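You operate a simulated robot arm through the tools that you are given. There is no shell and no other tool. Be economical: measure what you need, move in short steps, check, and stop when the job is done.

Carry out the task below with a simulated robot arm. There is one attempt and no reset: what you move stays moved.

TASK
Put two of the numbered bobbins from the brown board top on the long table board top.
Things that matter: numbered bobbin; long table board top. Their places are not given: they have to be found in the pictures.

It is judged by the outcome, as a careful person would: the job done as asked, and still so three seconds after it is handed in. It fails if anything else is knocked over, pushed out of place, dropped, spilled or broken.

THE ROBOT
A 7-joint arm with a two-finger parallel gripper, fixed in place. Base frame: the origin is at the foot of the arm, x ahead of it, y to its left, z up; the work surface is at about z = 0. Lengths are in m, angles in rad, forces in N, time in s.
With the tool pointing down near the work surface it reaches from about 0.22 to 0.58 m from the base axis. Its first joint turns from -1.152 to 1.152 rad. Payload 2.5 kg.
Tool frame: the origin (TCP) lies between the finger pads and is the grasp point; the fingertips stand 0.023 m ahead of it; z points along the fingers, y is the line along which they close. The gripper opens to 0.094 m. The fingers are 0.038 m wide and 0.01 m thick; the gripper's body (0.054 by 0.096 m) begins 0.039 m behind the TCP.
Orientation is that of the tool frame in the base frame, as a unit quaternion [x, y, z, w]. With the fingers straight down and closing along the base's y, the tool's x points along the base's -x, its y along +y and its z along -z.

THE INTERFACE
- The arm moves only by the tool servo_tool. Its argument "deltas" is a list of rows, each a list of 5 numbers: the shift along the tool's x, y, z in m, then the turn about the tool's z in rad, then the finger opening in m, from 0 to 0.094. In form: [[tx, ty, tz, twist, claw], ...]. A call has 1 to 20 rows; each row shifts and turns the commanded pose from where the row before left it, along the tool's axes as they then stand. A row lasts 0.2 s, in which the tool goes at most 0.05 m and 0.15 rad; a call with a longer step from one row to the next is refused whole, and so is a gripper value outside its range. A pose out of reach is approached as far as the arm can. The call stops where the force on the tool passes 40 N (or 10 N more than at its start, if that is more) or the arm is blocked; 0.2 s more then pass. The fingers move at their own pace (about 0.108 m/s each) and stop on an object; they squeeze with about 38 N. The grip force told is the motor's: it shows also when the fingers shut on nothing. Time passes only in rows, and 0.2 s behind the last, so rows that do not move let the fingers close. It gives the time, the measured TCP pose, the force on the tool (base axes), the opening and the grip force at its end, in the units of the frame above (readings bear some noise).
- Cameras (640 x 400 px; columns grow to the right, rows downward): "scene" is fixed at [0.1043, -0.4019, 0.538]; the picture's right is [0.92, -0.40, 0.00], its down [-0.24, -0.56, -0.79] and it looks along [0.32, 0.73, -0.61] (base axes); focal length 255 px, centre (320, 200). "wrist" rides on the gripper at [-0.039, 0, -0.044] in the tool frame; the picture's right is [0.00, -1.00, 0.00], its down [0.97, 0.00, -0.24] and it looks along [0.24, 0.00, 0.97] (tool axes); focal length 218 px, centre (320, 200).
- capture(camera): a new picture of that camera. No time passes.
- probe_pixels(camera, pixels): for up to 12 pixels [column, row] of the newest picture of that camera ("zoom" is the newest enlarged one), the place [x, y, z] in the base frame of the surface seen there, good to about 0.002 m. No time passes.
- inspect(camera, box): a new picture of the part [left, top, right, bottom] of that camera's present view, enlarged. No time passes.
- finish_job(): hands the job in; it is judged then, once.

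Work in short steps. Measure before you move; look again where a grasp or a placing could have gone wrong, and mend it. You have 60 turns and 30 pictures in all, the two below and enlarged ones among them. Open the gripper and draw the arm clear of the work before you hand the job in, unless the task says otherwise; then end with one line.

The tools are called after "Call:" as a command line: name --pt "numbers of a row" for each row, then --argument value for the rest, lists and objects as JSON in quotes. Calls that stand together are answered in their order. servo_tool: Moves the arm, as the interface text tells. Its arguments: {"type":"object","properties":{"deltas":{"type":"array","items":{"type":"array","items":{"type":"number"}}}},"required":["deltas"]} The other tools are called the same way: capture (camera) takes a picture; probe_pixels (camera, pixels) gives the place of the surface under pixels of a picture; inspect (camera, box) takes an enlarged picture of a part of a camera's view; finish_job () hands the job in.

At the start:

```text
time_s: 0.0
tool_pos: [0.4482, -0.0637, 0.3748]
tcp_rot: [0.0, 1.0, 0.0, 0.001]
contact_force: [-0.1, 0.2, 0.1]
opening: 0.0941
finger_force: 0.0
```

scene: 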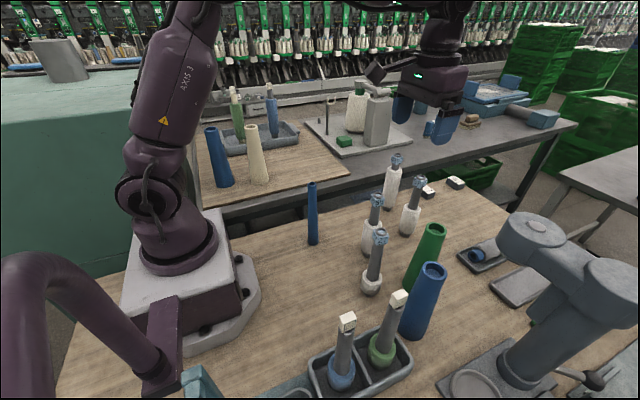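
wrist: 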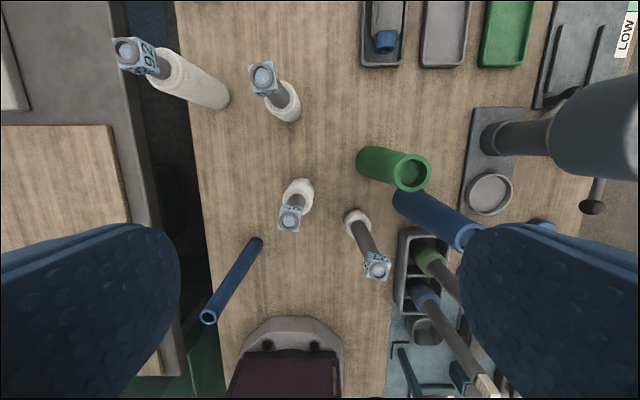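

The scene shows four blue-tagged bobbins on the near brown top, and a wooden board on the table behind. I enlarge both and probe them.

Call:
inspect --camera "scene" --box '[300, 130, 480, 310]'

Call:
inspect --camera "scene" --box '[180, 80, 420, 230]'

Call:
probe_pixels --camera "scene" --pixels '[[300, 175], [215, 195], [280, 185], [340, 172], [305, 150], [205, 165], [262, 215], [330, 220], [260, 180], [222, 183], [312, 240], [313, 184]]'

Call:
probe_pixels --camera "scene" --pixels '[[397, 160], [390, 190], [415, 186], [409, 222], [376, 201], [371, 236], [380, 237], [371, 282], [374, 262], [412, 205], [393, 177], [374, 220]]'

```text
2.22 times, centred on (390, 220) of scene
```

zoom: 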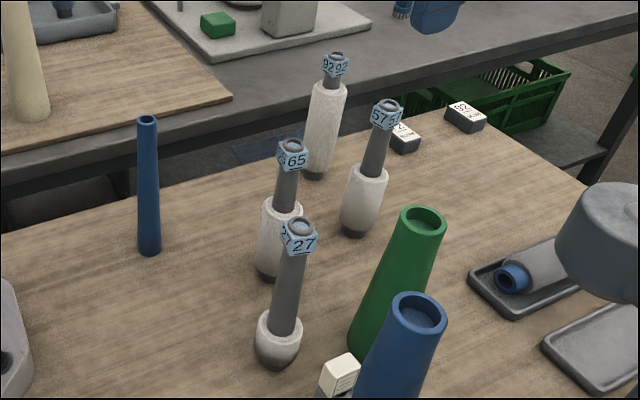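

```text
2.67 times, centred on (300, 155) of scene
```

zoom: 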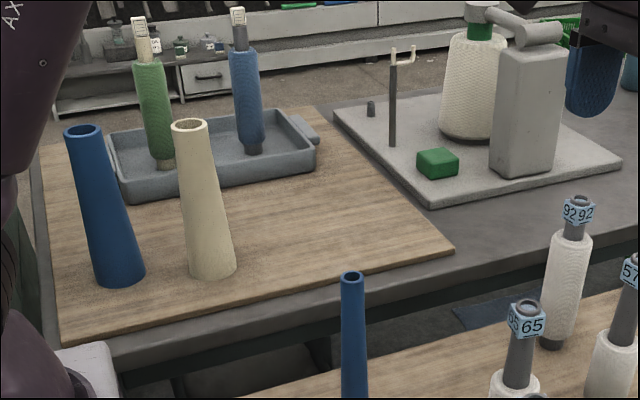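

```text
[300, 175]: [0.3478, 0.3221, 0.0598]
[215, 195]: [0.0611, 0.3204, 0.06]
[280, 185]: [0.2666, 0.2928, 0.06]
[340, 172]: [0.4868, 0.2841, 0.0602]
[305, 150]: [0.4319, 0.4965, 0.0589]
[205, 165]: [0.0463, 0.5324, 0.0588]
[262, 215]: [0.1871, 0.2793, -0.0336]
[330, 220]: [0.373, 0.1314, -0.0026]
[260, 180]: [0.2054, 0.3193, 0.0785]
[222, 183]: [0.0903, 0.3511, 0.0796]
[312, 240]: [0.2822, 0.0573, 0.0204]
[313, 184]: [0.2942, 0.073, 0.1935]
```

```text
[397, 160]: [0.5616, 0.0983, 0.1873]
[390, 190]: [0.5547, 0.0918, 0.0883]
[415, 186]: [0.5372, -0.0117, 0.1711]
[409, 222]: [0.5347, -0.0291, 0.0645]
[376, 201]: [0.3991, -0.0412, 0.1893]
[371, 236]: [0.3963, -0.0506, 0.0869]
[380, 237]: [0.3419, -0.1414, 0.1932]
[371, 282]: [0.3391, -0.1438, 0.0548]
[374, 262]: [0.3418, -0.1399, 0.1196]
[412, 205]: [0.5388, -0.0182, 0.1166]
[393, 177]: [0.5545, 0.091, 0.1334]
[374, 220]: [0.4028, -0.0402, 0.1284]
```

Board top is z≈0.06. The tagged bobbins 27 (0.34,-0.14) and 65 (0.40,-0.045) are nearest; I look closely at their tags and tops.

Call:
inspect --camera "wrist" --box '[260, 160, 420, 300]'

Call:
probe_pixels --camera "wrist" --pixels '[[290, 221], [291, 205], [377, 270], [377, 255], [264, 74], [483, 387], [492, 235], [411, 172], [485, 378], [255, 245], [208, 318], [124, 52]]'

Call:
inspect --camera "scene" --box '[340, 180, 420, 300]'

```text
2.86 times, centred on (340, 230) of wrist
```

zoom: 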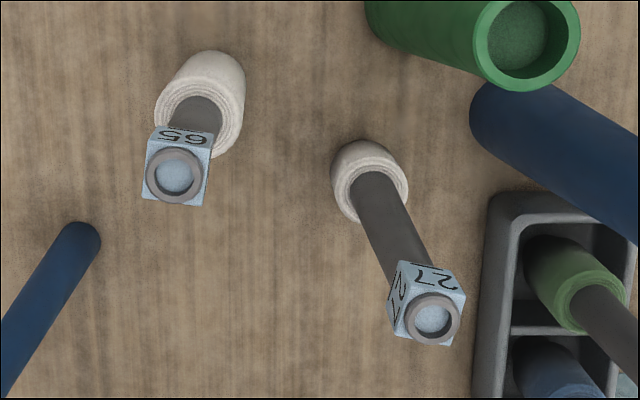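

```text
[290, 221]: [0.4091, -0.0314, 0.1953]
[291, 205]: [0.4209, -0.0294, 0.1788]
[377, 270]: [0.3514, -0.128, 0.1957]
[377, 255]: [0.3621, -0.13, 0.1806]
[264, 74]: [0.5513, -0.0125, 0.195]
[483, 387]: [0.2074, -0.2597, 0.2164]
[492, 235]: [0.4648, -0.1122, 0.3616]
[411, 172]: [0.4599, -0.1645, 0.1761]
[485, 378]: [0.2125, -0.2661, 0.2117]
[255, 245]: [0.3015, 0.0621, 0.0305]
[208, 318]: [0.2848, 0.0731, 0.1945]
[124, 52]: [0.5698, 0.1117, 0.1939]
```

```text
3.33 times, centred on (380, 240) of scene
```

zoom: 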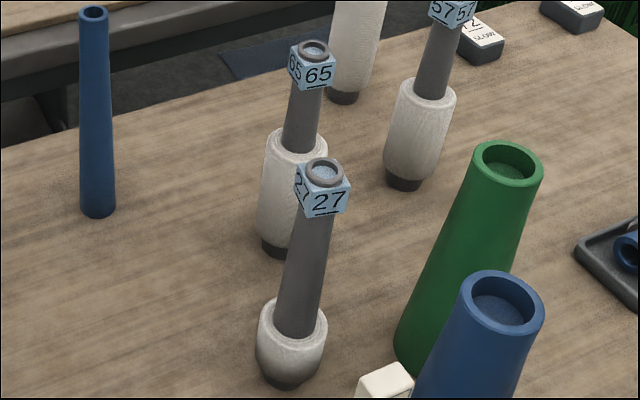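

Tops: 65 ≈ (0.409,-0.031,0.20), 27 ≈ (0.351,-0.128,0.20), tags z≈0.17–0.195. Now I measure the board edges, tray, and nearby objects at the placing area.

Call:
probe_pixels --camera "scene" --pixels '[[348, 173], [325, 158], [312, 143], [298, 148], [275, 150], [299, 140], [345, 152], [375, 155], [437, 135], [405, 115], [380, 90], [258, 190]]'

Call:
probe_pixels --camera "zoom" --pixels '[[300, 66], [314, 90], [325, 80], [298, 180], [327, 201], [345, 182], [313, 51], [324, 172], [303, 110], [318, 230]]'

```text
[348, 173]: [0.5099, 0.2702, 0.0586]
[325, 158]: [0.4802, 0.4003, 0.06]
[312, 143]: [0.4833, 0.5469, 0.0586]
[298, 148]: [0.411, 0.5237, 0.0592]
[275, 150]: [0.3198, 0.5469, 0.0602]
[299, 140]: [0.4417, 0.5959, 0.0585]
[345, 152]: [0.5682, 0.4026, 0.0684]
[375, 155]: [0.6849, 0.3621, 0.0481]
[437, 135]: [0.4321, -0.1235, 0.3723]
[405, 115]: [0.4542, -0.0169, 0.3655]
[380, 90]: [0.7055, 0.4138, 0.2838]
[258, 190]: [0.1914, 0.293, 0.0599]
```

```text
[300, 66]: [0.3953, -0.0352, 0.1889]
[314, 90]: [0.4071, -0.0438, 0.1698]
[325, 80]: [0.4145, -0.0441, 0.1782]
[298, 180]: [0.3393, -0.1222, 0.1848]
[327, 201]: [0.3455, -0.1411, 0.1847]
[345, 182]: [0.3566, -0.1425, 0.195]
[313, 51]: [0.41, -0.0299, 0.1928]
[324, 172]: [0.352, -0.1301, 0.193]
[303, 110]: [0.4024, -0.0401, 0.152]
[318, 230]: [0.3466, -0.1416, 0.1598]
```

Placing area is clear: board spans x up to ~0.5, y from ~0.27. I hover over bobbin 65 with the fingers open and tips above its top.

Call:
servo_tool --pt "0.013 0.011 0.02 0.03 0.094" --pt "0.013 0.011 0.025 0.03 0.094" --pt "0.013 0.011 0.025 0.04 0.094" --pt "0 0 0.025 0 0.094" --pt "0 0 0 0 0.094"

Call:
capture --camera "wrist"

```text
time_s: 1.2
tool_pos: [0.4113, -0.0292, 0.2806]
tcp_rot: [0.051, 0.999, 0.0, 0.0]
contact_force: [-0.1, 0.1, 0.3]
opening: 0.0941
finger_force: 0.0
```

```text
23 pictures are left
```

wrist: 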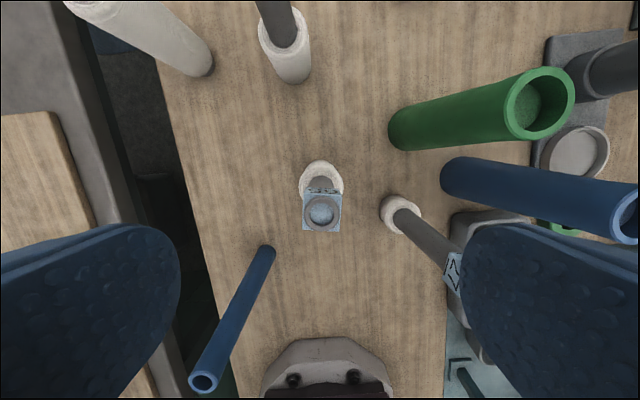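

The tag sits square and centred at (321,212). I check its exact place before descending.

Call:
probe_pixels --camera "wrist" --pixels '[[321, 214], [304, 228], [340, 228], [321, 230], [304, 200], [339, 200]]'

```text
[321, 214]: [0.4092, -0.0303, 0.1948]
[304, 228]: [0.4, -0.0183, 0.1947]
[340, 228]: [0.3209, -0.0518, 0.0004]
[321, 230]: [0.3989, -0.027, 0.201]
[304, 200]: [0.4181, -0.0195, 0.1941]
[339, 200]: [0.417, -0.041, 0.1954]
```

Centre (0.409,-0.030) matches the TCP. Descend to z≈0.172, and close.

Call:
servo_tool --pt "0.002 0 0.03 0 0.094" --pt "0 0 0.03 0 0.094" --pt "0 0 0.03 0 0.094" --pt "0 0 0.018 0 0.094" --pt "0 0 0 0 0.06" --pt "0 0 0 0 0.03" --pt "0 0 0 0 0.015" --pt "0 0 0 0 0.01" --pt "0 0 0 0 0.01"

Call:
capture --camera "scene"

```text
time_s: 3.2
tool_pos: [0.4072, -0.0275, 0.1719]
tcp_rot: [0.05, 0.999, 0.001, 0.0]
contact_force: [-1.2, -0.6, -0.5]
opening: 0.0225
finger_force: 38.0
```

```text
22 pictures are left
```

scene: 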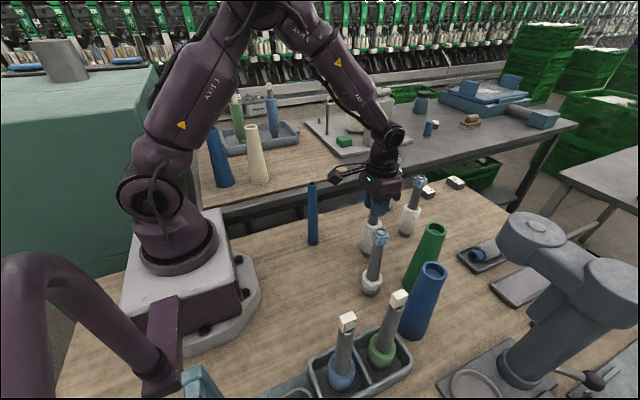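

Gripped at 22.5 mm opening. I lift 0.2 m straight up and check.

Call:
servo_tool --pt "0 0 -0.01 0 0.01" --pt "0 0 -0.02 0 0.01" --pt "0 0 -0.03 0 0.01" --pt "0 0 -0.03 0 0.01" --pt "0 0 -0.03 0 0.01" --pt "0 0 -0.03 0 0.01" --pt "0 0 -0.03 0 0.01" --pt "0 0 -0.02 0 0.01" --pt "0 0 0 0 0.01"

Call:
capture --camera "scene"

```text
time_s: 5.2
tool_pos: [0.4102, -0.0286, 0.3722]
tcp_rot: [0.05, 0.999, 0.0, 0.0]
contact_force: [0.0, -0.1, -0.8]
opening: 0.0224
finger_force: 37.6
```

```text
21 pictures are left
```

scene: 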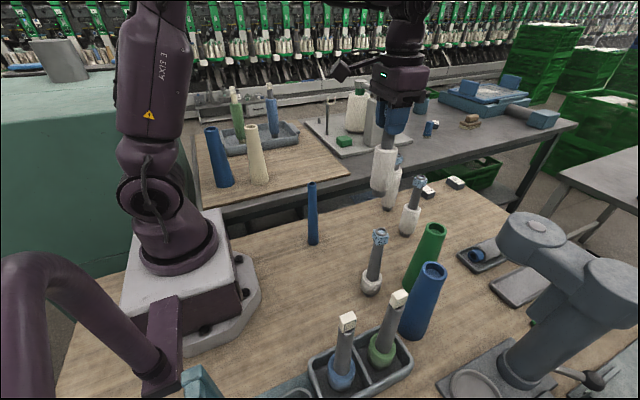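

Lift is clean and the bobbin hangs straight. I carry it to (0.43, 0.34) at this height, over the board.

Call:
servo_tool --pt "0.001 0.01 0 0 0.01" --pt "0.001 0.02 0 0 0.01" --pt "0.001 0.03 0 0 0.01" --pt "0.001 0.03 0 0 0.01" --pt "0.001 0.03 0 0 0.01" --pt "0.001 0.03 0 0 0.01" --pt "0.001 0.03 0 0 0.01" --pt "0.001 0.03 0 0 0.01" --pt "0.001 0.03 0 0 0.01" --pt "0.001 0.03 0 0 0.01" --pt "0.001 0.03 0 0 0.01" --pt "0.002 0.03 0 0 0.01" --pt "0.002 0.02 0 0 0.01" --pt "0.002 0.02 0 0 0.01" --pt "0 0 0 0 0.01" --pt "0 0 0 0 0.01"

Call:
capture --camera "scene"

Call:
capture --camera "wrist"

```text
time_s: 8.6
tool_pos: [0.4278, 0.3408, 0.3712]
tcp_rot: [0.05, 0.999, 0.0, 0.0]
contact_force: [-0.8, 0.0, -1.3]
opening: 0.0228
finger_force: 37.8
```

```text
20 pictures are left
```

scene: 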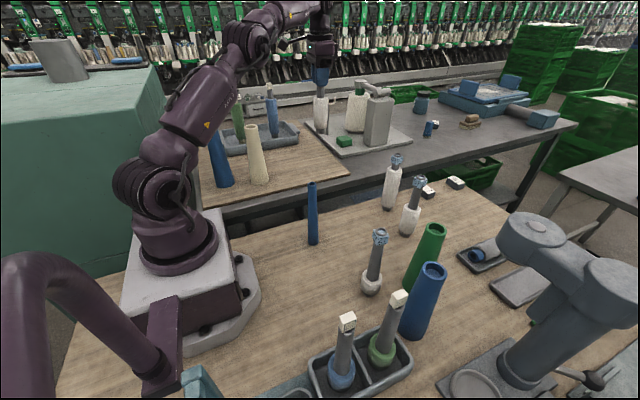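

```text
19 pictures are left
```

wrist: 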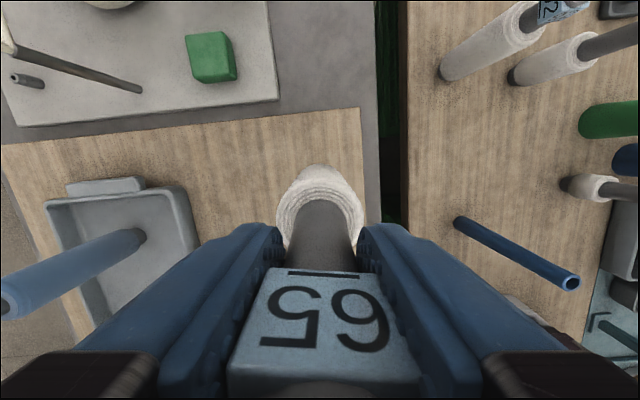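

Bobbin is over the board, clear of tray and stand. Lower toward TCP z≈0.235 (bottom 3 mm above the board).

Call:
servo_tool --pt "0 0 0.02 0 0.01" --pt "0 0 0.03 0 0.01" --pt "0 0 0.03 0 0.01" --pt "0 0 0.03 0 0.01" --pt "0 0 0.016 0 0.01" --pt "0 0 0.009 0 0.01" --pt "0 0 0 0 0.01" --pt "0 0 0 0 0.01"

Call:
inspect --camera "scene" --box '[260, 70, 380, 190]'

```text
time_s: 10.4
tool_pos: [0.4295, 0.3414, 0.2371]
tcp_rot: [0.05, 0.999, 0.0, 0.0]
contact_force: [0.8, 1.0, -0.7]
opening: 0.0224
finger_force: 38.3
```

```text
3.33 times, centred on (320, 130) of scene
```

zoom: 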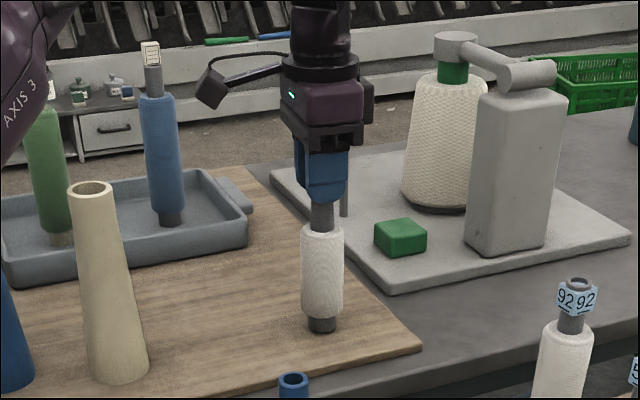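

Just above the board. I lower in 1 mm steps to find contact.

Call:
servo_tool --pt "0 0 0.001 0 0.01" --pt "0 0 0.001 0 0.01" --pt "0 0 0.001 0 0.01" --pt "0 0 0 0 0.01"

```text
time_s: 11.4
tool_pos: [0.4292, 0.3407, 0.2334]
tcp_rot: [0.051, 0.999, 0.0, 0.0]
contact_force: [0.0, -1.7, -0.2]
opening: 0.0224
finger_force: 38.0
```

Call:
servo_tool --pt "0 0 0.001 0 0.01" --pt "0 0 0.001 0 0.01" --pt "0 0 0 0 0.01"

```text
time_s: 12.2
tool_pos: [0.4304, 0.341, 0.2329]
tcp_rot: [0.05, 0.999, 0.001, 0.001]
contact_force: [-4.0, -3.3, 16.5]
opening: 0.0227
finger_force: 38.3
```

Contact (16 N). I ease off 0.7 mm, open gently, then rise.

Call:
servo_tool --pt "0 0 -0.0007 0 0.01" --pt "0 0 0 0 0.01" --pt "0 0 0 0 0.026" --pt "0 0 0 0 0.035" --pt "0 0 0 0 0.05" --pt "0 0 0 0 0.07" --pt "0 0 0 0 0.07"

Call:
inspect --camera "scene" --box '[260, 70, 380, 190]'

```text
time_s: 13.8
tool_pos: [0.4288, 0.3412, 0.2321]
tcp_rot: [0.05, 0.999, 0.0, 0.001]
contact_force: [0.4, 0.2, 0.2]
opening: 0.0702
finger_force: 0.1
```

```text
3.33 times, centred on (320, 130) of scene
```

zoom: 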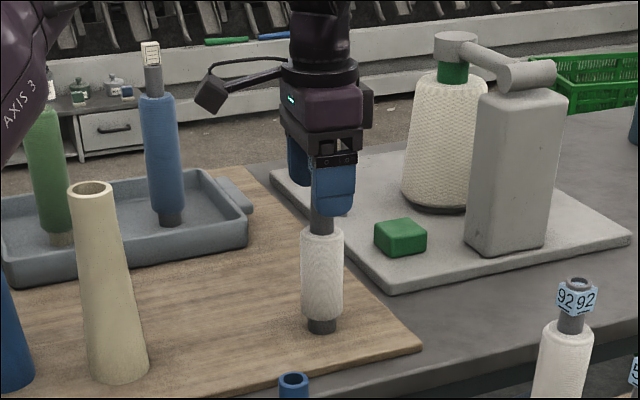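

Bobbin 65 stands free. I rise and travel over to bobbin 27 at height.

Call:
servo_tool --pt "0 0 -0.02 0 0.07" --pt "0 0 -0.04 0 0.09" --pt "0 0 -0.04 0 0.094" --pt "0 0 -0.04 0 0.094" --pt "0.003 -0.03 0 0 0.094" --pt "0.003 -0.045 0 0 0.094" --pt "0.003 -0.045 0 0 0.094" --pt "0.003 -0.045 0 0 0.094" --pt "0.003 -0.045 0 0 0.094" --pt "0.003 -0.045 0 0 0.094" --pt "0.003 -0.045 0 0 0.094" --pt "0.003 -0.045 0 0 0.094" --pt "0.003 -0.045 0 0 0.094" --pt "0.003 -0.045 0 0 0.094" --pt "0.001 -0.04 0 0 0.094" --pt "0 0 0.03 0 0.094" --pt "0 0 0.03 0 0.094" --pt "0 0 0.03 0 0.094" --pt "0 0 0 0 0.094"

Call:
capture --camera "wrist"

Call:
capture --camera "scene"

```text
time_s: 17.8
tool_pos: [0.3498, -0.1271, 0.2809]
tcp_rot: [0.05, 0.999, 0.001, 0.0]
contact_force: [-0.9, -0.5, -0.5]
opening: 0.0937
finger_force: 0.1
```

```text
16 pictures are left
```

wrist: 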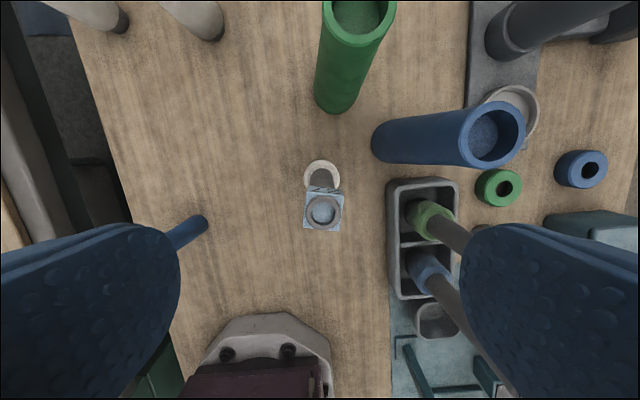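

```text
15 pictures are left
```

scene: 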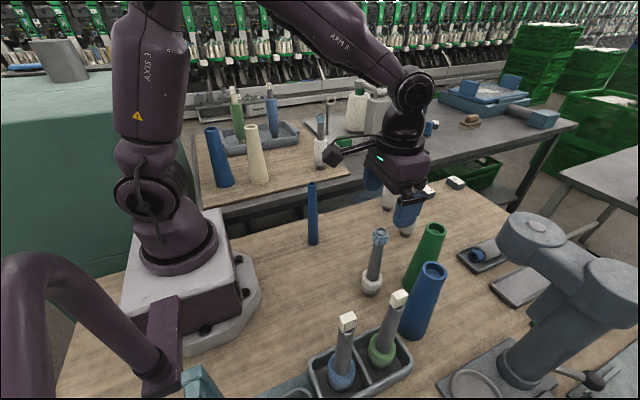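

65 stands on the board. The tag of 27 is at (322,210); I zoom to see its orientation and probe the neighbours near the right finger's path.

Call:
inspect --camera "wrist" --box '[280, 150, 370, 240]'

Call:
probe_pixels --camera "scene" --pixels '[[399, 296], [347, 320], [394, 315], [433, 265], [425, 275], [380, 231], [376, 243]]'

Call:
probe_pixels --camera "wrist" --pixels '[[323, 211], [306, 225], [340, 228], [309, 193], [341, 196], [448, 232]]'

```text
4.44 times, centred on (325, 195) of wrist
```

zoom: 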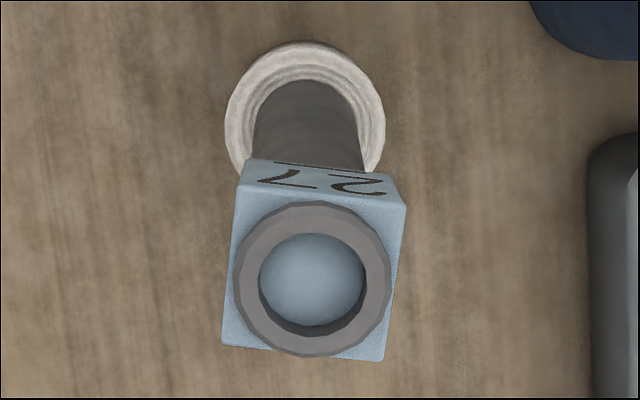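

```text
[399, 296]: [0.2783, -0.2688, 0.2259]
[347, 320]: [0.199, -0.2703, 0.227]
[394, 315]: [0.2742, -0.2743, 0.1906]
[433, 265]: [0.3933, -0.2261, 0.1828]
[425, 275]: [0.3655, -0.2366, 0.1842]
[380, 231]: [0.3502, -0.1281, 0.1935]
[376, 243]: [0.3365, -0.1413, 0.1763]
```

```text
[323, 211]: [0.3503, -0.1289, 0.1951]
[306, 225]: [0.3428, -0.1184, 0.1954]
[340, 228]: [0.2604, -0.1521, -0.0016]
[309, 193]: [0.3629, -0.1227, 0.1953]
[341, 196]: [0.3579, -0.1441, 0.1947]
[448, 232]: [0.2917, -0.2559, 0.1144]
```

Tag needs ~0.1 rad more twist; centre (0.350,-0.129). I narrow the opening to 0.06 to keep clear of the blue cone, descend to z≈0.172 and close.

Call:
servo_tool --pt "0 -0.0015 0 0.05 0.06" --pt "0 0 0 0.05 0.06" --pt "0 0 0.03 0 0.06" --pt "0 0 0.03 0 0.06" --pt "0 0 0.03 0 0.06" --pt "0 0 0.018 0 0.06" --pt "0 0 0 0 0.06" --pt "0 0 0 0 0.03" --pt "0 0 0 0 0.015" --pt "0 0 0 0 0.01" --pt "0 0 0 0 0.01"

Call:
inspect --camera "scene" --box '[310, 150, 470, 310]'

```text
time_s: 20.2
tool_pos: [0.3511, -0.1302, 0.1738]
tcp_rot: [0.101, 0.995, 0.0, 0.0]
contact_force: [-0.7, -0.3, 0.0]
opening: 0.0225
finger_force: 38.3
```

```text
2.50 times, centred on (390, 230) of scene
```

zoom: 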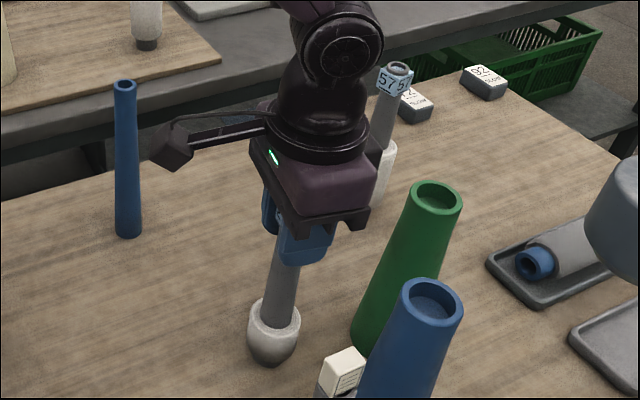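

Gripped. I check where the box sticking out from the gripper sits, and the cream cone's top, so that the second placing is clear.

Call:
probe_pixels --camera "zoom" --pixels '[[172, 140], [172, 160], [155, 150], [230, 128]]'

Call:
probe_pixels --camera "scene" --pixels '[[251, 127], [272, 88], [257, 160], [320, 120], [321, 155]]'

Call:
servo_tool --pt "0 0 -0.01 0 0.01" --pt "0 0 -0.02 0 0.01" --pt "0 0 -0.03 0 0.01" --pt "0 0 -0.03 0 0.01" --pt "0 0 -0.03 0 0.01" --pt "0 0 -0.03 0 0.01" --pt "0 0 -0.03 0 0.01" --pt "0 0 -0.03 0 0.01" --pt "0 0 -0.01 0 0.01" --pt "0 0 0 0 0.01"

Call:
capture --camera "scene"

```text
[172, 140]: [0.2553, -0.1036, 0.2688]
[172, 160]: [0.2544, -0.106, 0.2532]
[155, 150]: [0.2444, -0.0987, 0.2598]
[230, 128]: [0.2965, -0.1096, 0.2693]
```

```text
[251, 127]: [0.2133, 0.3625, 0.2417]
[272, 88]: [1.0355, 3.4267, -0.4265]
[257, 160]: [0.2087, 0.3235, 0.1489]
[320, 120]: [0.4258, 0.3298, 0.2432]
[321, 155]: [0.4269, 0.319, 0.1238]
```

```text
time_s: 22.4
tool_pos: [0.3514, -0.13, 0.3945]
tcp_rot: [0.1, 0.995, -0.001, 0.0]
contact_force: [-0.6, -0.1, -1.1]
opening: 0.0223
finger_force: 38.0
```

```text
12 pictures are left
```

scene: 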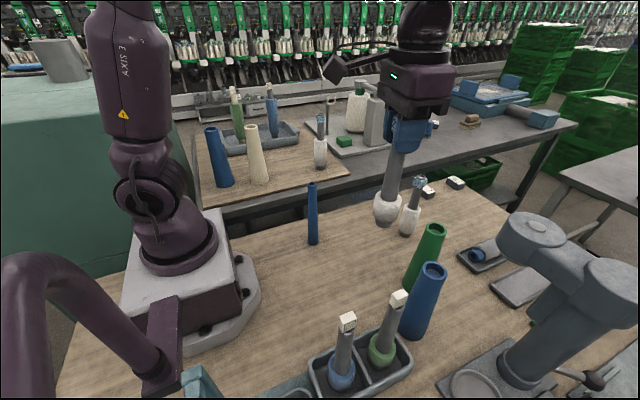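

Clean lift. I carry it round the slim blue cone (via x≈0.40) to (0.34,0.34) on the board.

Call:
servo_tool --pt "-0.001 0.0164 0 0 0.01" --pt "-0.002 0.028 0 0 0.01" --pt "-0.002 0.028 0 0 0.01" --pt "-0.002 0.028 0 0 0.01" --pt "-0.002 0.028 0 0 0.01" --pt "-0.002 0.028 0 0 0.01" --pt "-0.0022 0.03 0 0 0.01" --pt "0.0118 0.0272 0 0 0.01" --pt "0.0118 0.0272 0 0 0.01" --pt "0.0118 0.0272 0 0 0.01" --pt "0.0118 0.0272 0 0 0.01" --pt "0.0118 0.0272 0 0 0.01" --pt "0.0118 0.0272 0 0 0.01" --pt "0.0118 0.0272 0 0 0.01" --pt "0.0118 0.0272 0 0 0.01" --pt "0.0118 0.0272 0 0 0.01" --pt "0.0118 0.0272 0 0 0.01" --pt "0 0 0 0 0.01" --pt "0 0 0 0 0.01"

Call:
inspect --camera "scene" --box '[180, 30, 380, 200]'

```text
time_s: 26.4
tool_pos: [0.3387, 0.3404, 0.3948]
tcp_rot: [0.1, 0.995, -0.001, 0.0]
contact_force: [-0.7, 0.0, -0.6]
opening: 0.0225
finger_force: 37.8
```

```text
2.35 times, centred on (280, 115) of scene
```

zoom: 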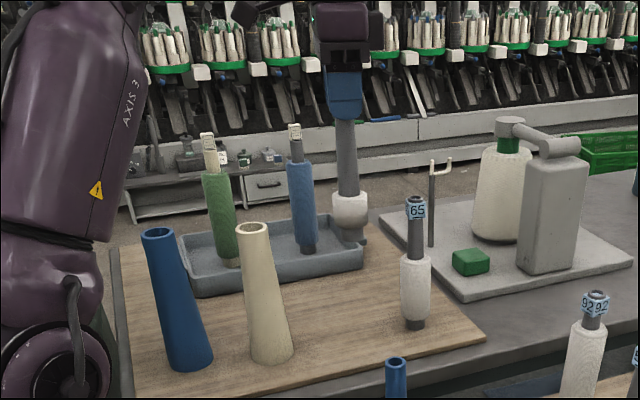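

Before lowering I check the tray bobbins' tops and tray front against the gripper and its box.

Call:
probe_pixels --camera "zoom" --pixels '[[296, 138], [210, 145], [302, 210], [220, 210], [360, 262], [280, 285], [343, 330], [345, 215], [416, 205]]'

```text
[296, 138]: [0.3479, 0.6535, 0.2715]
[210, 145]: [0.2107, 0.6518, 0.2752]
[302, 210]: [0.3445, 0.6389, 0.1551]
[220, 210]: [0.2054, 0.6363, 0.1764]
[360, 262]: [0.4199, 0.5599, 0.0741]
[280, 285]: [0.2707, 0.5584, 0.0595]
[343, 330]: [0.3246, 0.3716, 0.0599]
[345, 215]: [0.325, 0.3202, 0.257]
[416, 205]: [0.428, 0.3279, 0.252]
```

All clear (tray starts at y≈0.55). Lower to z≈0.2375.

Call:
servo_tool --pt "0 0 0.02 0 0.01" --pt "0 0 0.03 0 0.01" --pt "0 0 0.03 0 0.01" --pt "0 0 0.03 0 0.01" --pt "0 0 0.025 0 0.01" --pt "0 0 0.012 0 0.01" --pt "0 0 0.008 0 0.01" --pt "0 0 0.001 0 0.01" --pt "0 0 0.001 0 0.01" --pt "0 0 0 0 0.01"

```text
time_s: 28.6
tool_pos: [0.3382, 0.3409, 0.2365]
tcp_rot: [0.1, 0.995, 0.0, 0.001]
contact_force: [0.3, -0.5, -1.3]
opening: 0.0226
finger_force: 38.7
```

Call:
servo_tool --pt "0 0 0.001 0 0.01" --pt "0 0 0.001 0 0.01" --pt "0 0 0.001 0 0.01" --pt "0 0 0 0 0.01"

```text
time_s: 29.6
tool_pos: [0.3386, 0.3413, 0.2357]
tcp_rot: [0.099, 0.995, 0.001, 0.0]
contact_force: [-5.2, -4.6, 22.5]
opening: 0.0227
finger_force: 38.3
```

Contact (22 N). Ease off 1 mm and open gently.

Call:
servo_tool --pt "0 0 -0.001 0 0.01" --pt "0 0 0 0 0.01" --pt "0 0 0 0 0.026" --pt "0 0 0 0 0.035" --pt "0 0 0 0 0.05" --pt "0 0 0 0 0.07" --pt "0 0 0 0 0.07"

Call:
inspect --camera "scene" --box '[180, 30, 380, 200]'

```text
time_s: 31.2
tool_pos: [0.3391, 0.3399, 0.2363]
tcp_rot: [0.1, 0.995, 0.0, -0.001]
contact_force: [-0.4, -0.5, -0.3]
opening: 0.0703
finger_force: 0.0
```

```text
2.35 times, centred on (280, 115) of scene
```

zoom: 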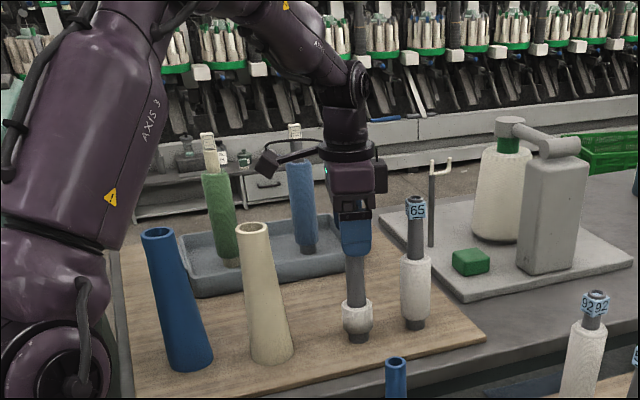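

Bobbin 27 stands. Rise straight and draw clear.

Call:
servo_tool --pt "0 0 -0.02 0 0.07" --pt "0 0 -0.04 0 0.07" --pt "0 0 -0.04 0 0.07" --pt "0 0 -0.04 0 0.09" --pt "0 0 -0.02 0 0.09" --pt "-0.017 -0.035 0 0 0.09" --pt "-0.017 -0.035 0 0 0.09" --pt "-0.017 -0.035 0 0 0.09" --pt "-0.017 -0.035 0 0 0.09" --pt "-0.017 -0.035 0 0 0.09" --pt "-0.017 -0.035 0 0 0.09" --pt "-0.017 -0.035 0 0 0.09" --pt "-0.017 -0.035 0 0 0.09" --pt "0 0 0 0 0.09" --pt "0 0 0 0 0.09"

Call:
capture --camera "scene"

```text
time_s: 34.4
tool_pos: [0.4163, 0.0389, 0.3952]
tcp_rot: [0.1, 0.995, 0.0, -0.001]
contact_force: [0.7, -0.2, 0.6]
opening: 0.0902
finger_force: 0.0
```

```text
9 pictures are left
```

scene: 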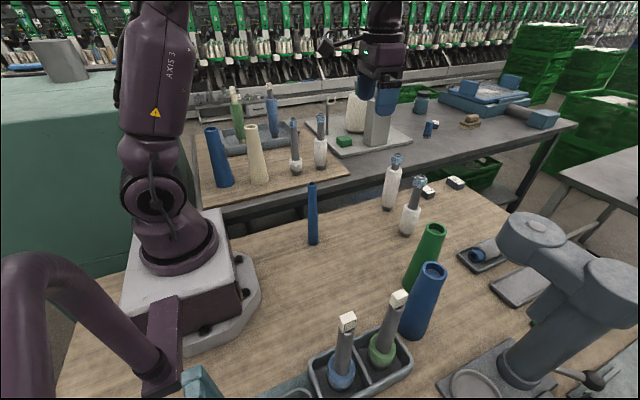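

Both bobbins (65 and 27) stand upright on the long table's board at (320,150) and (296,158). Everything else is in place and the arm is clear, so I hand in.

Call:
finish_job

```text
The job is handed in.
```

I moved numbered bobbins 65 and 27 from the brown board top to the long table board top; both stood upright in the last picture, nothing else was disturbed, and the job is handed in.
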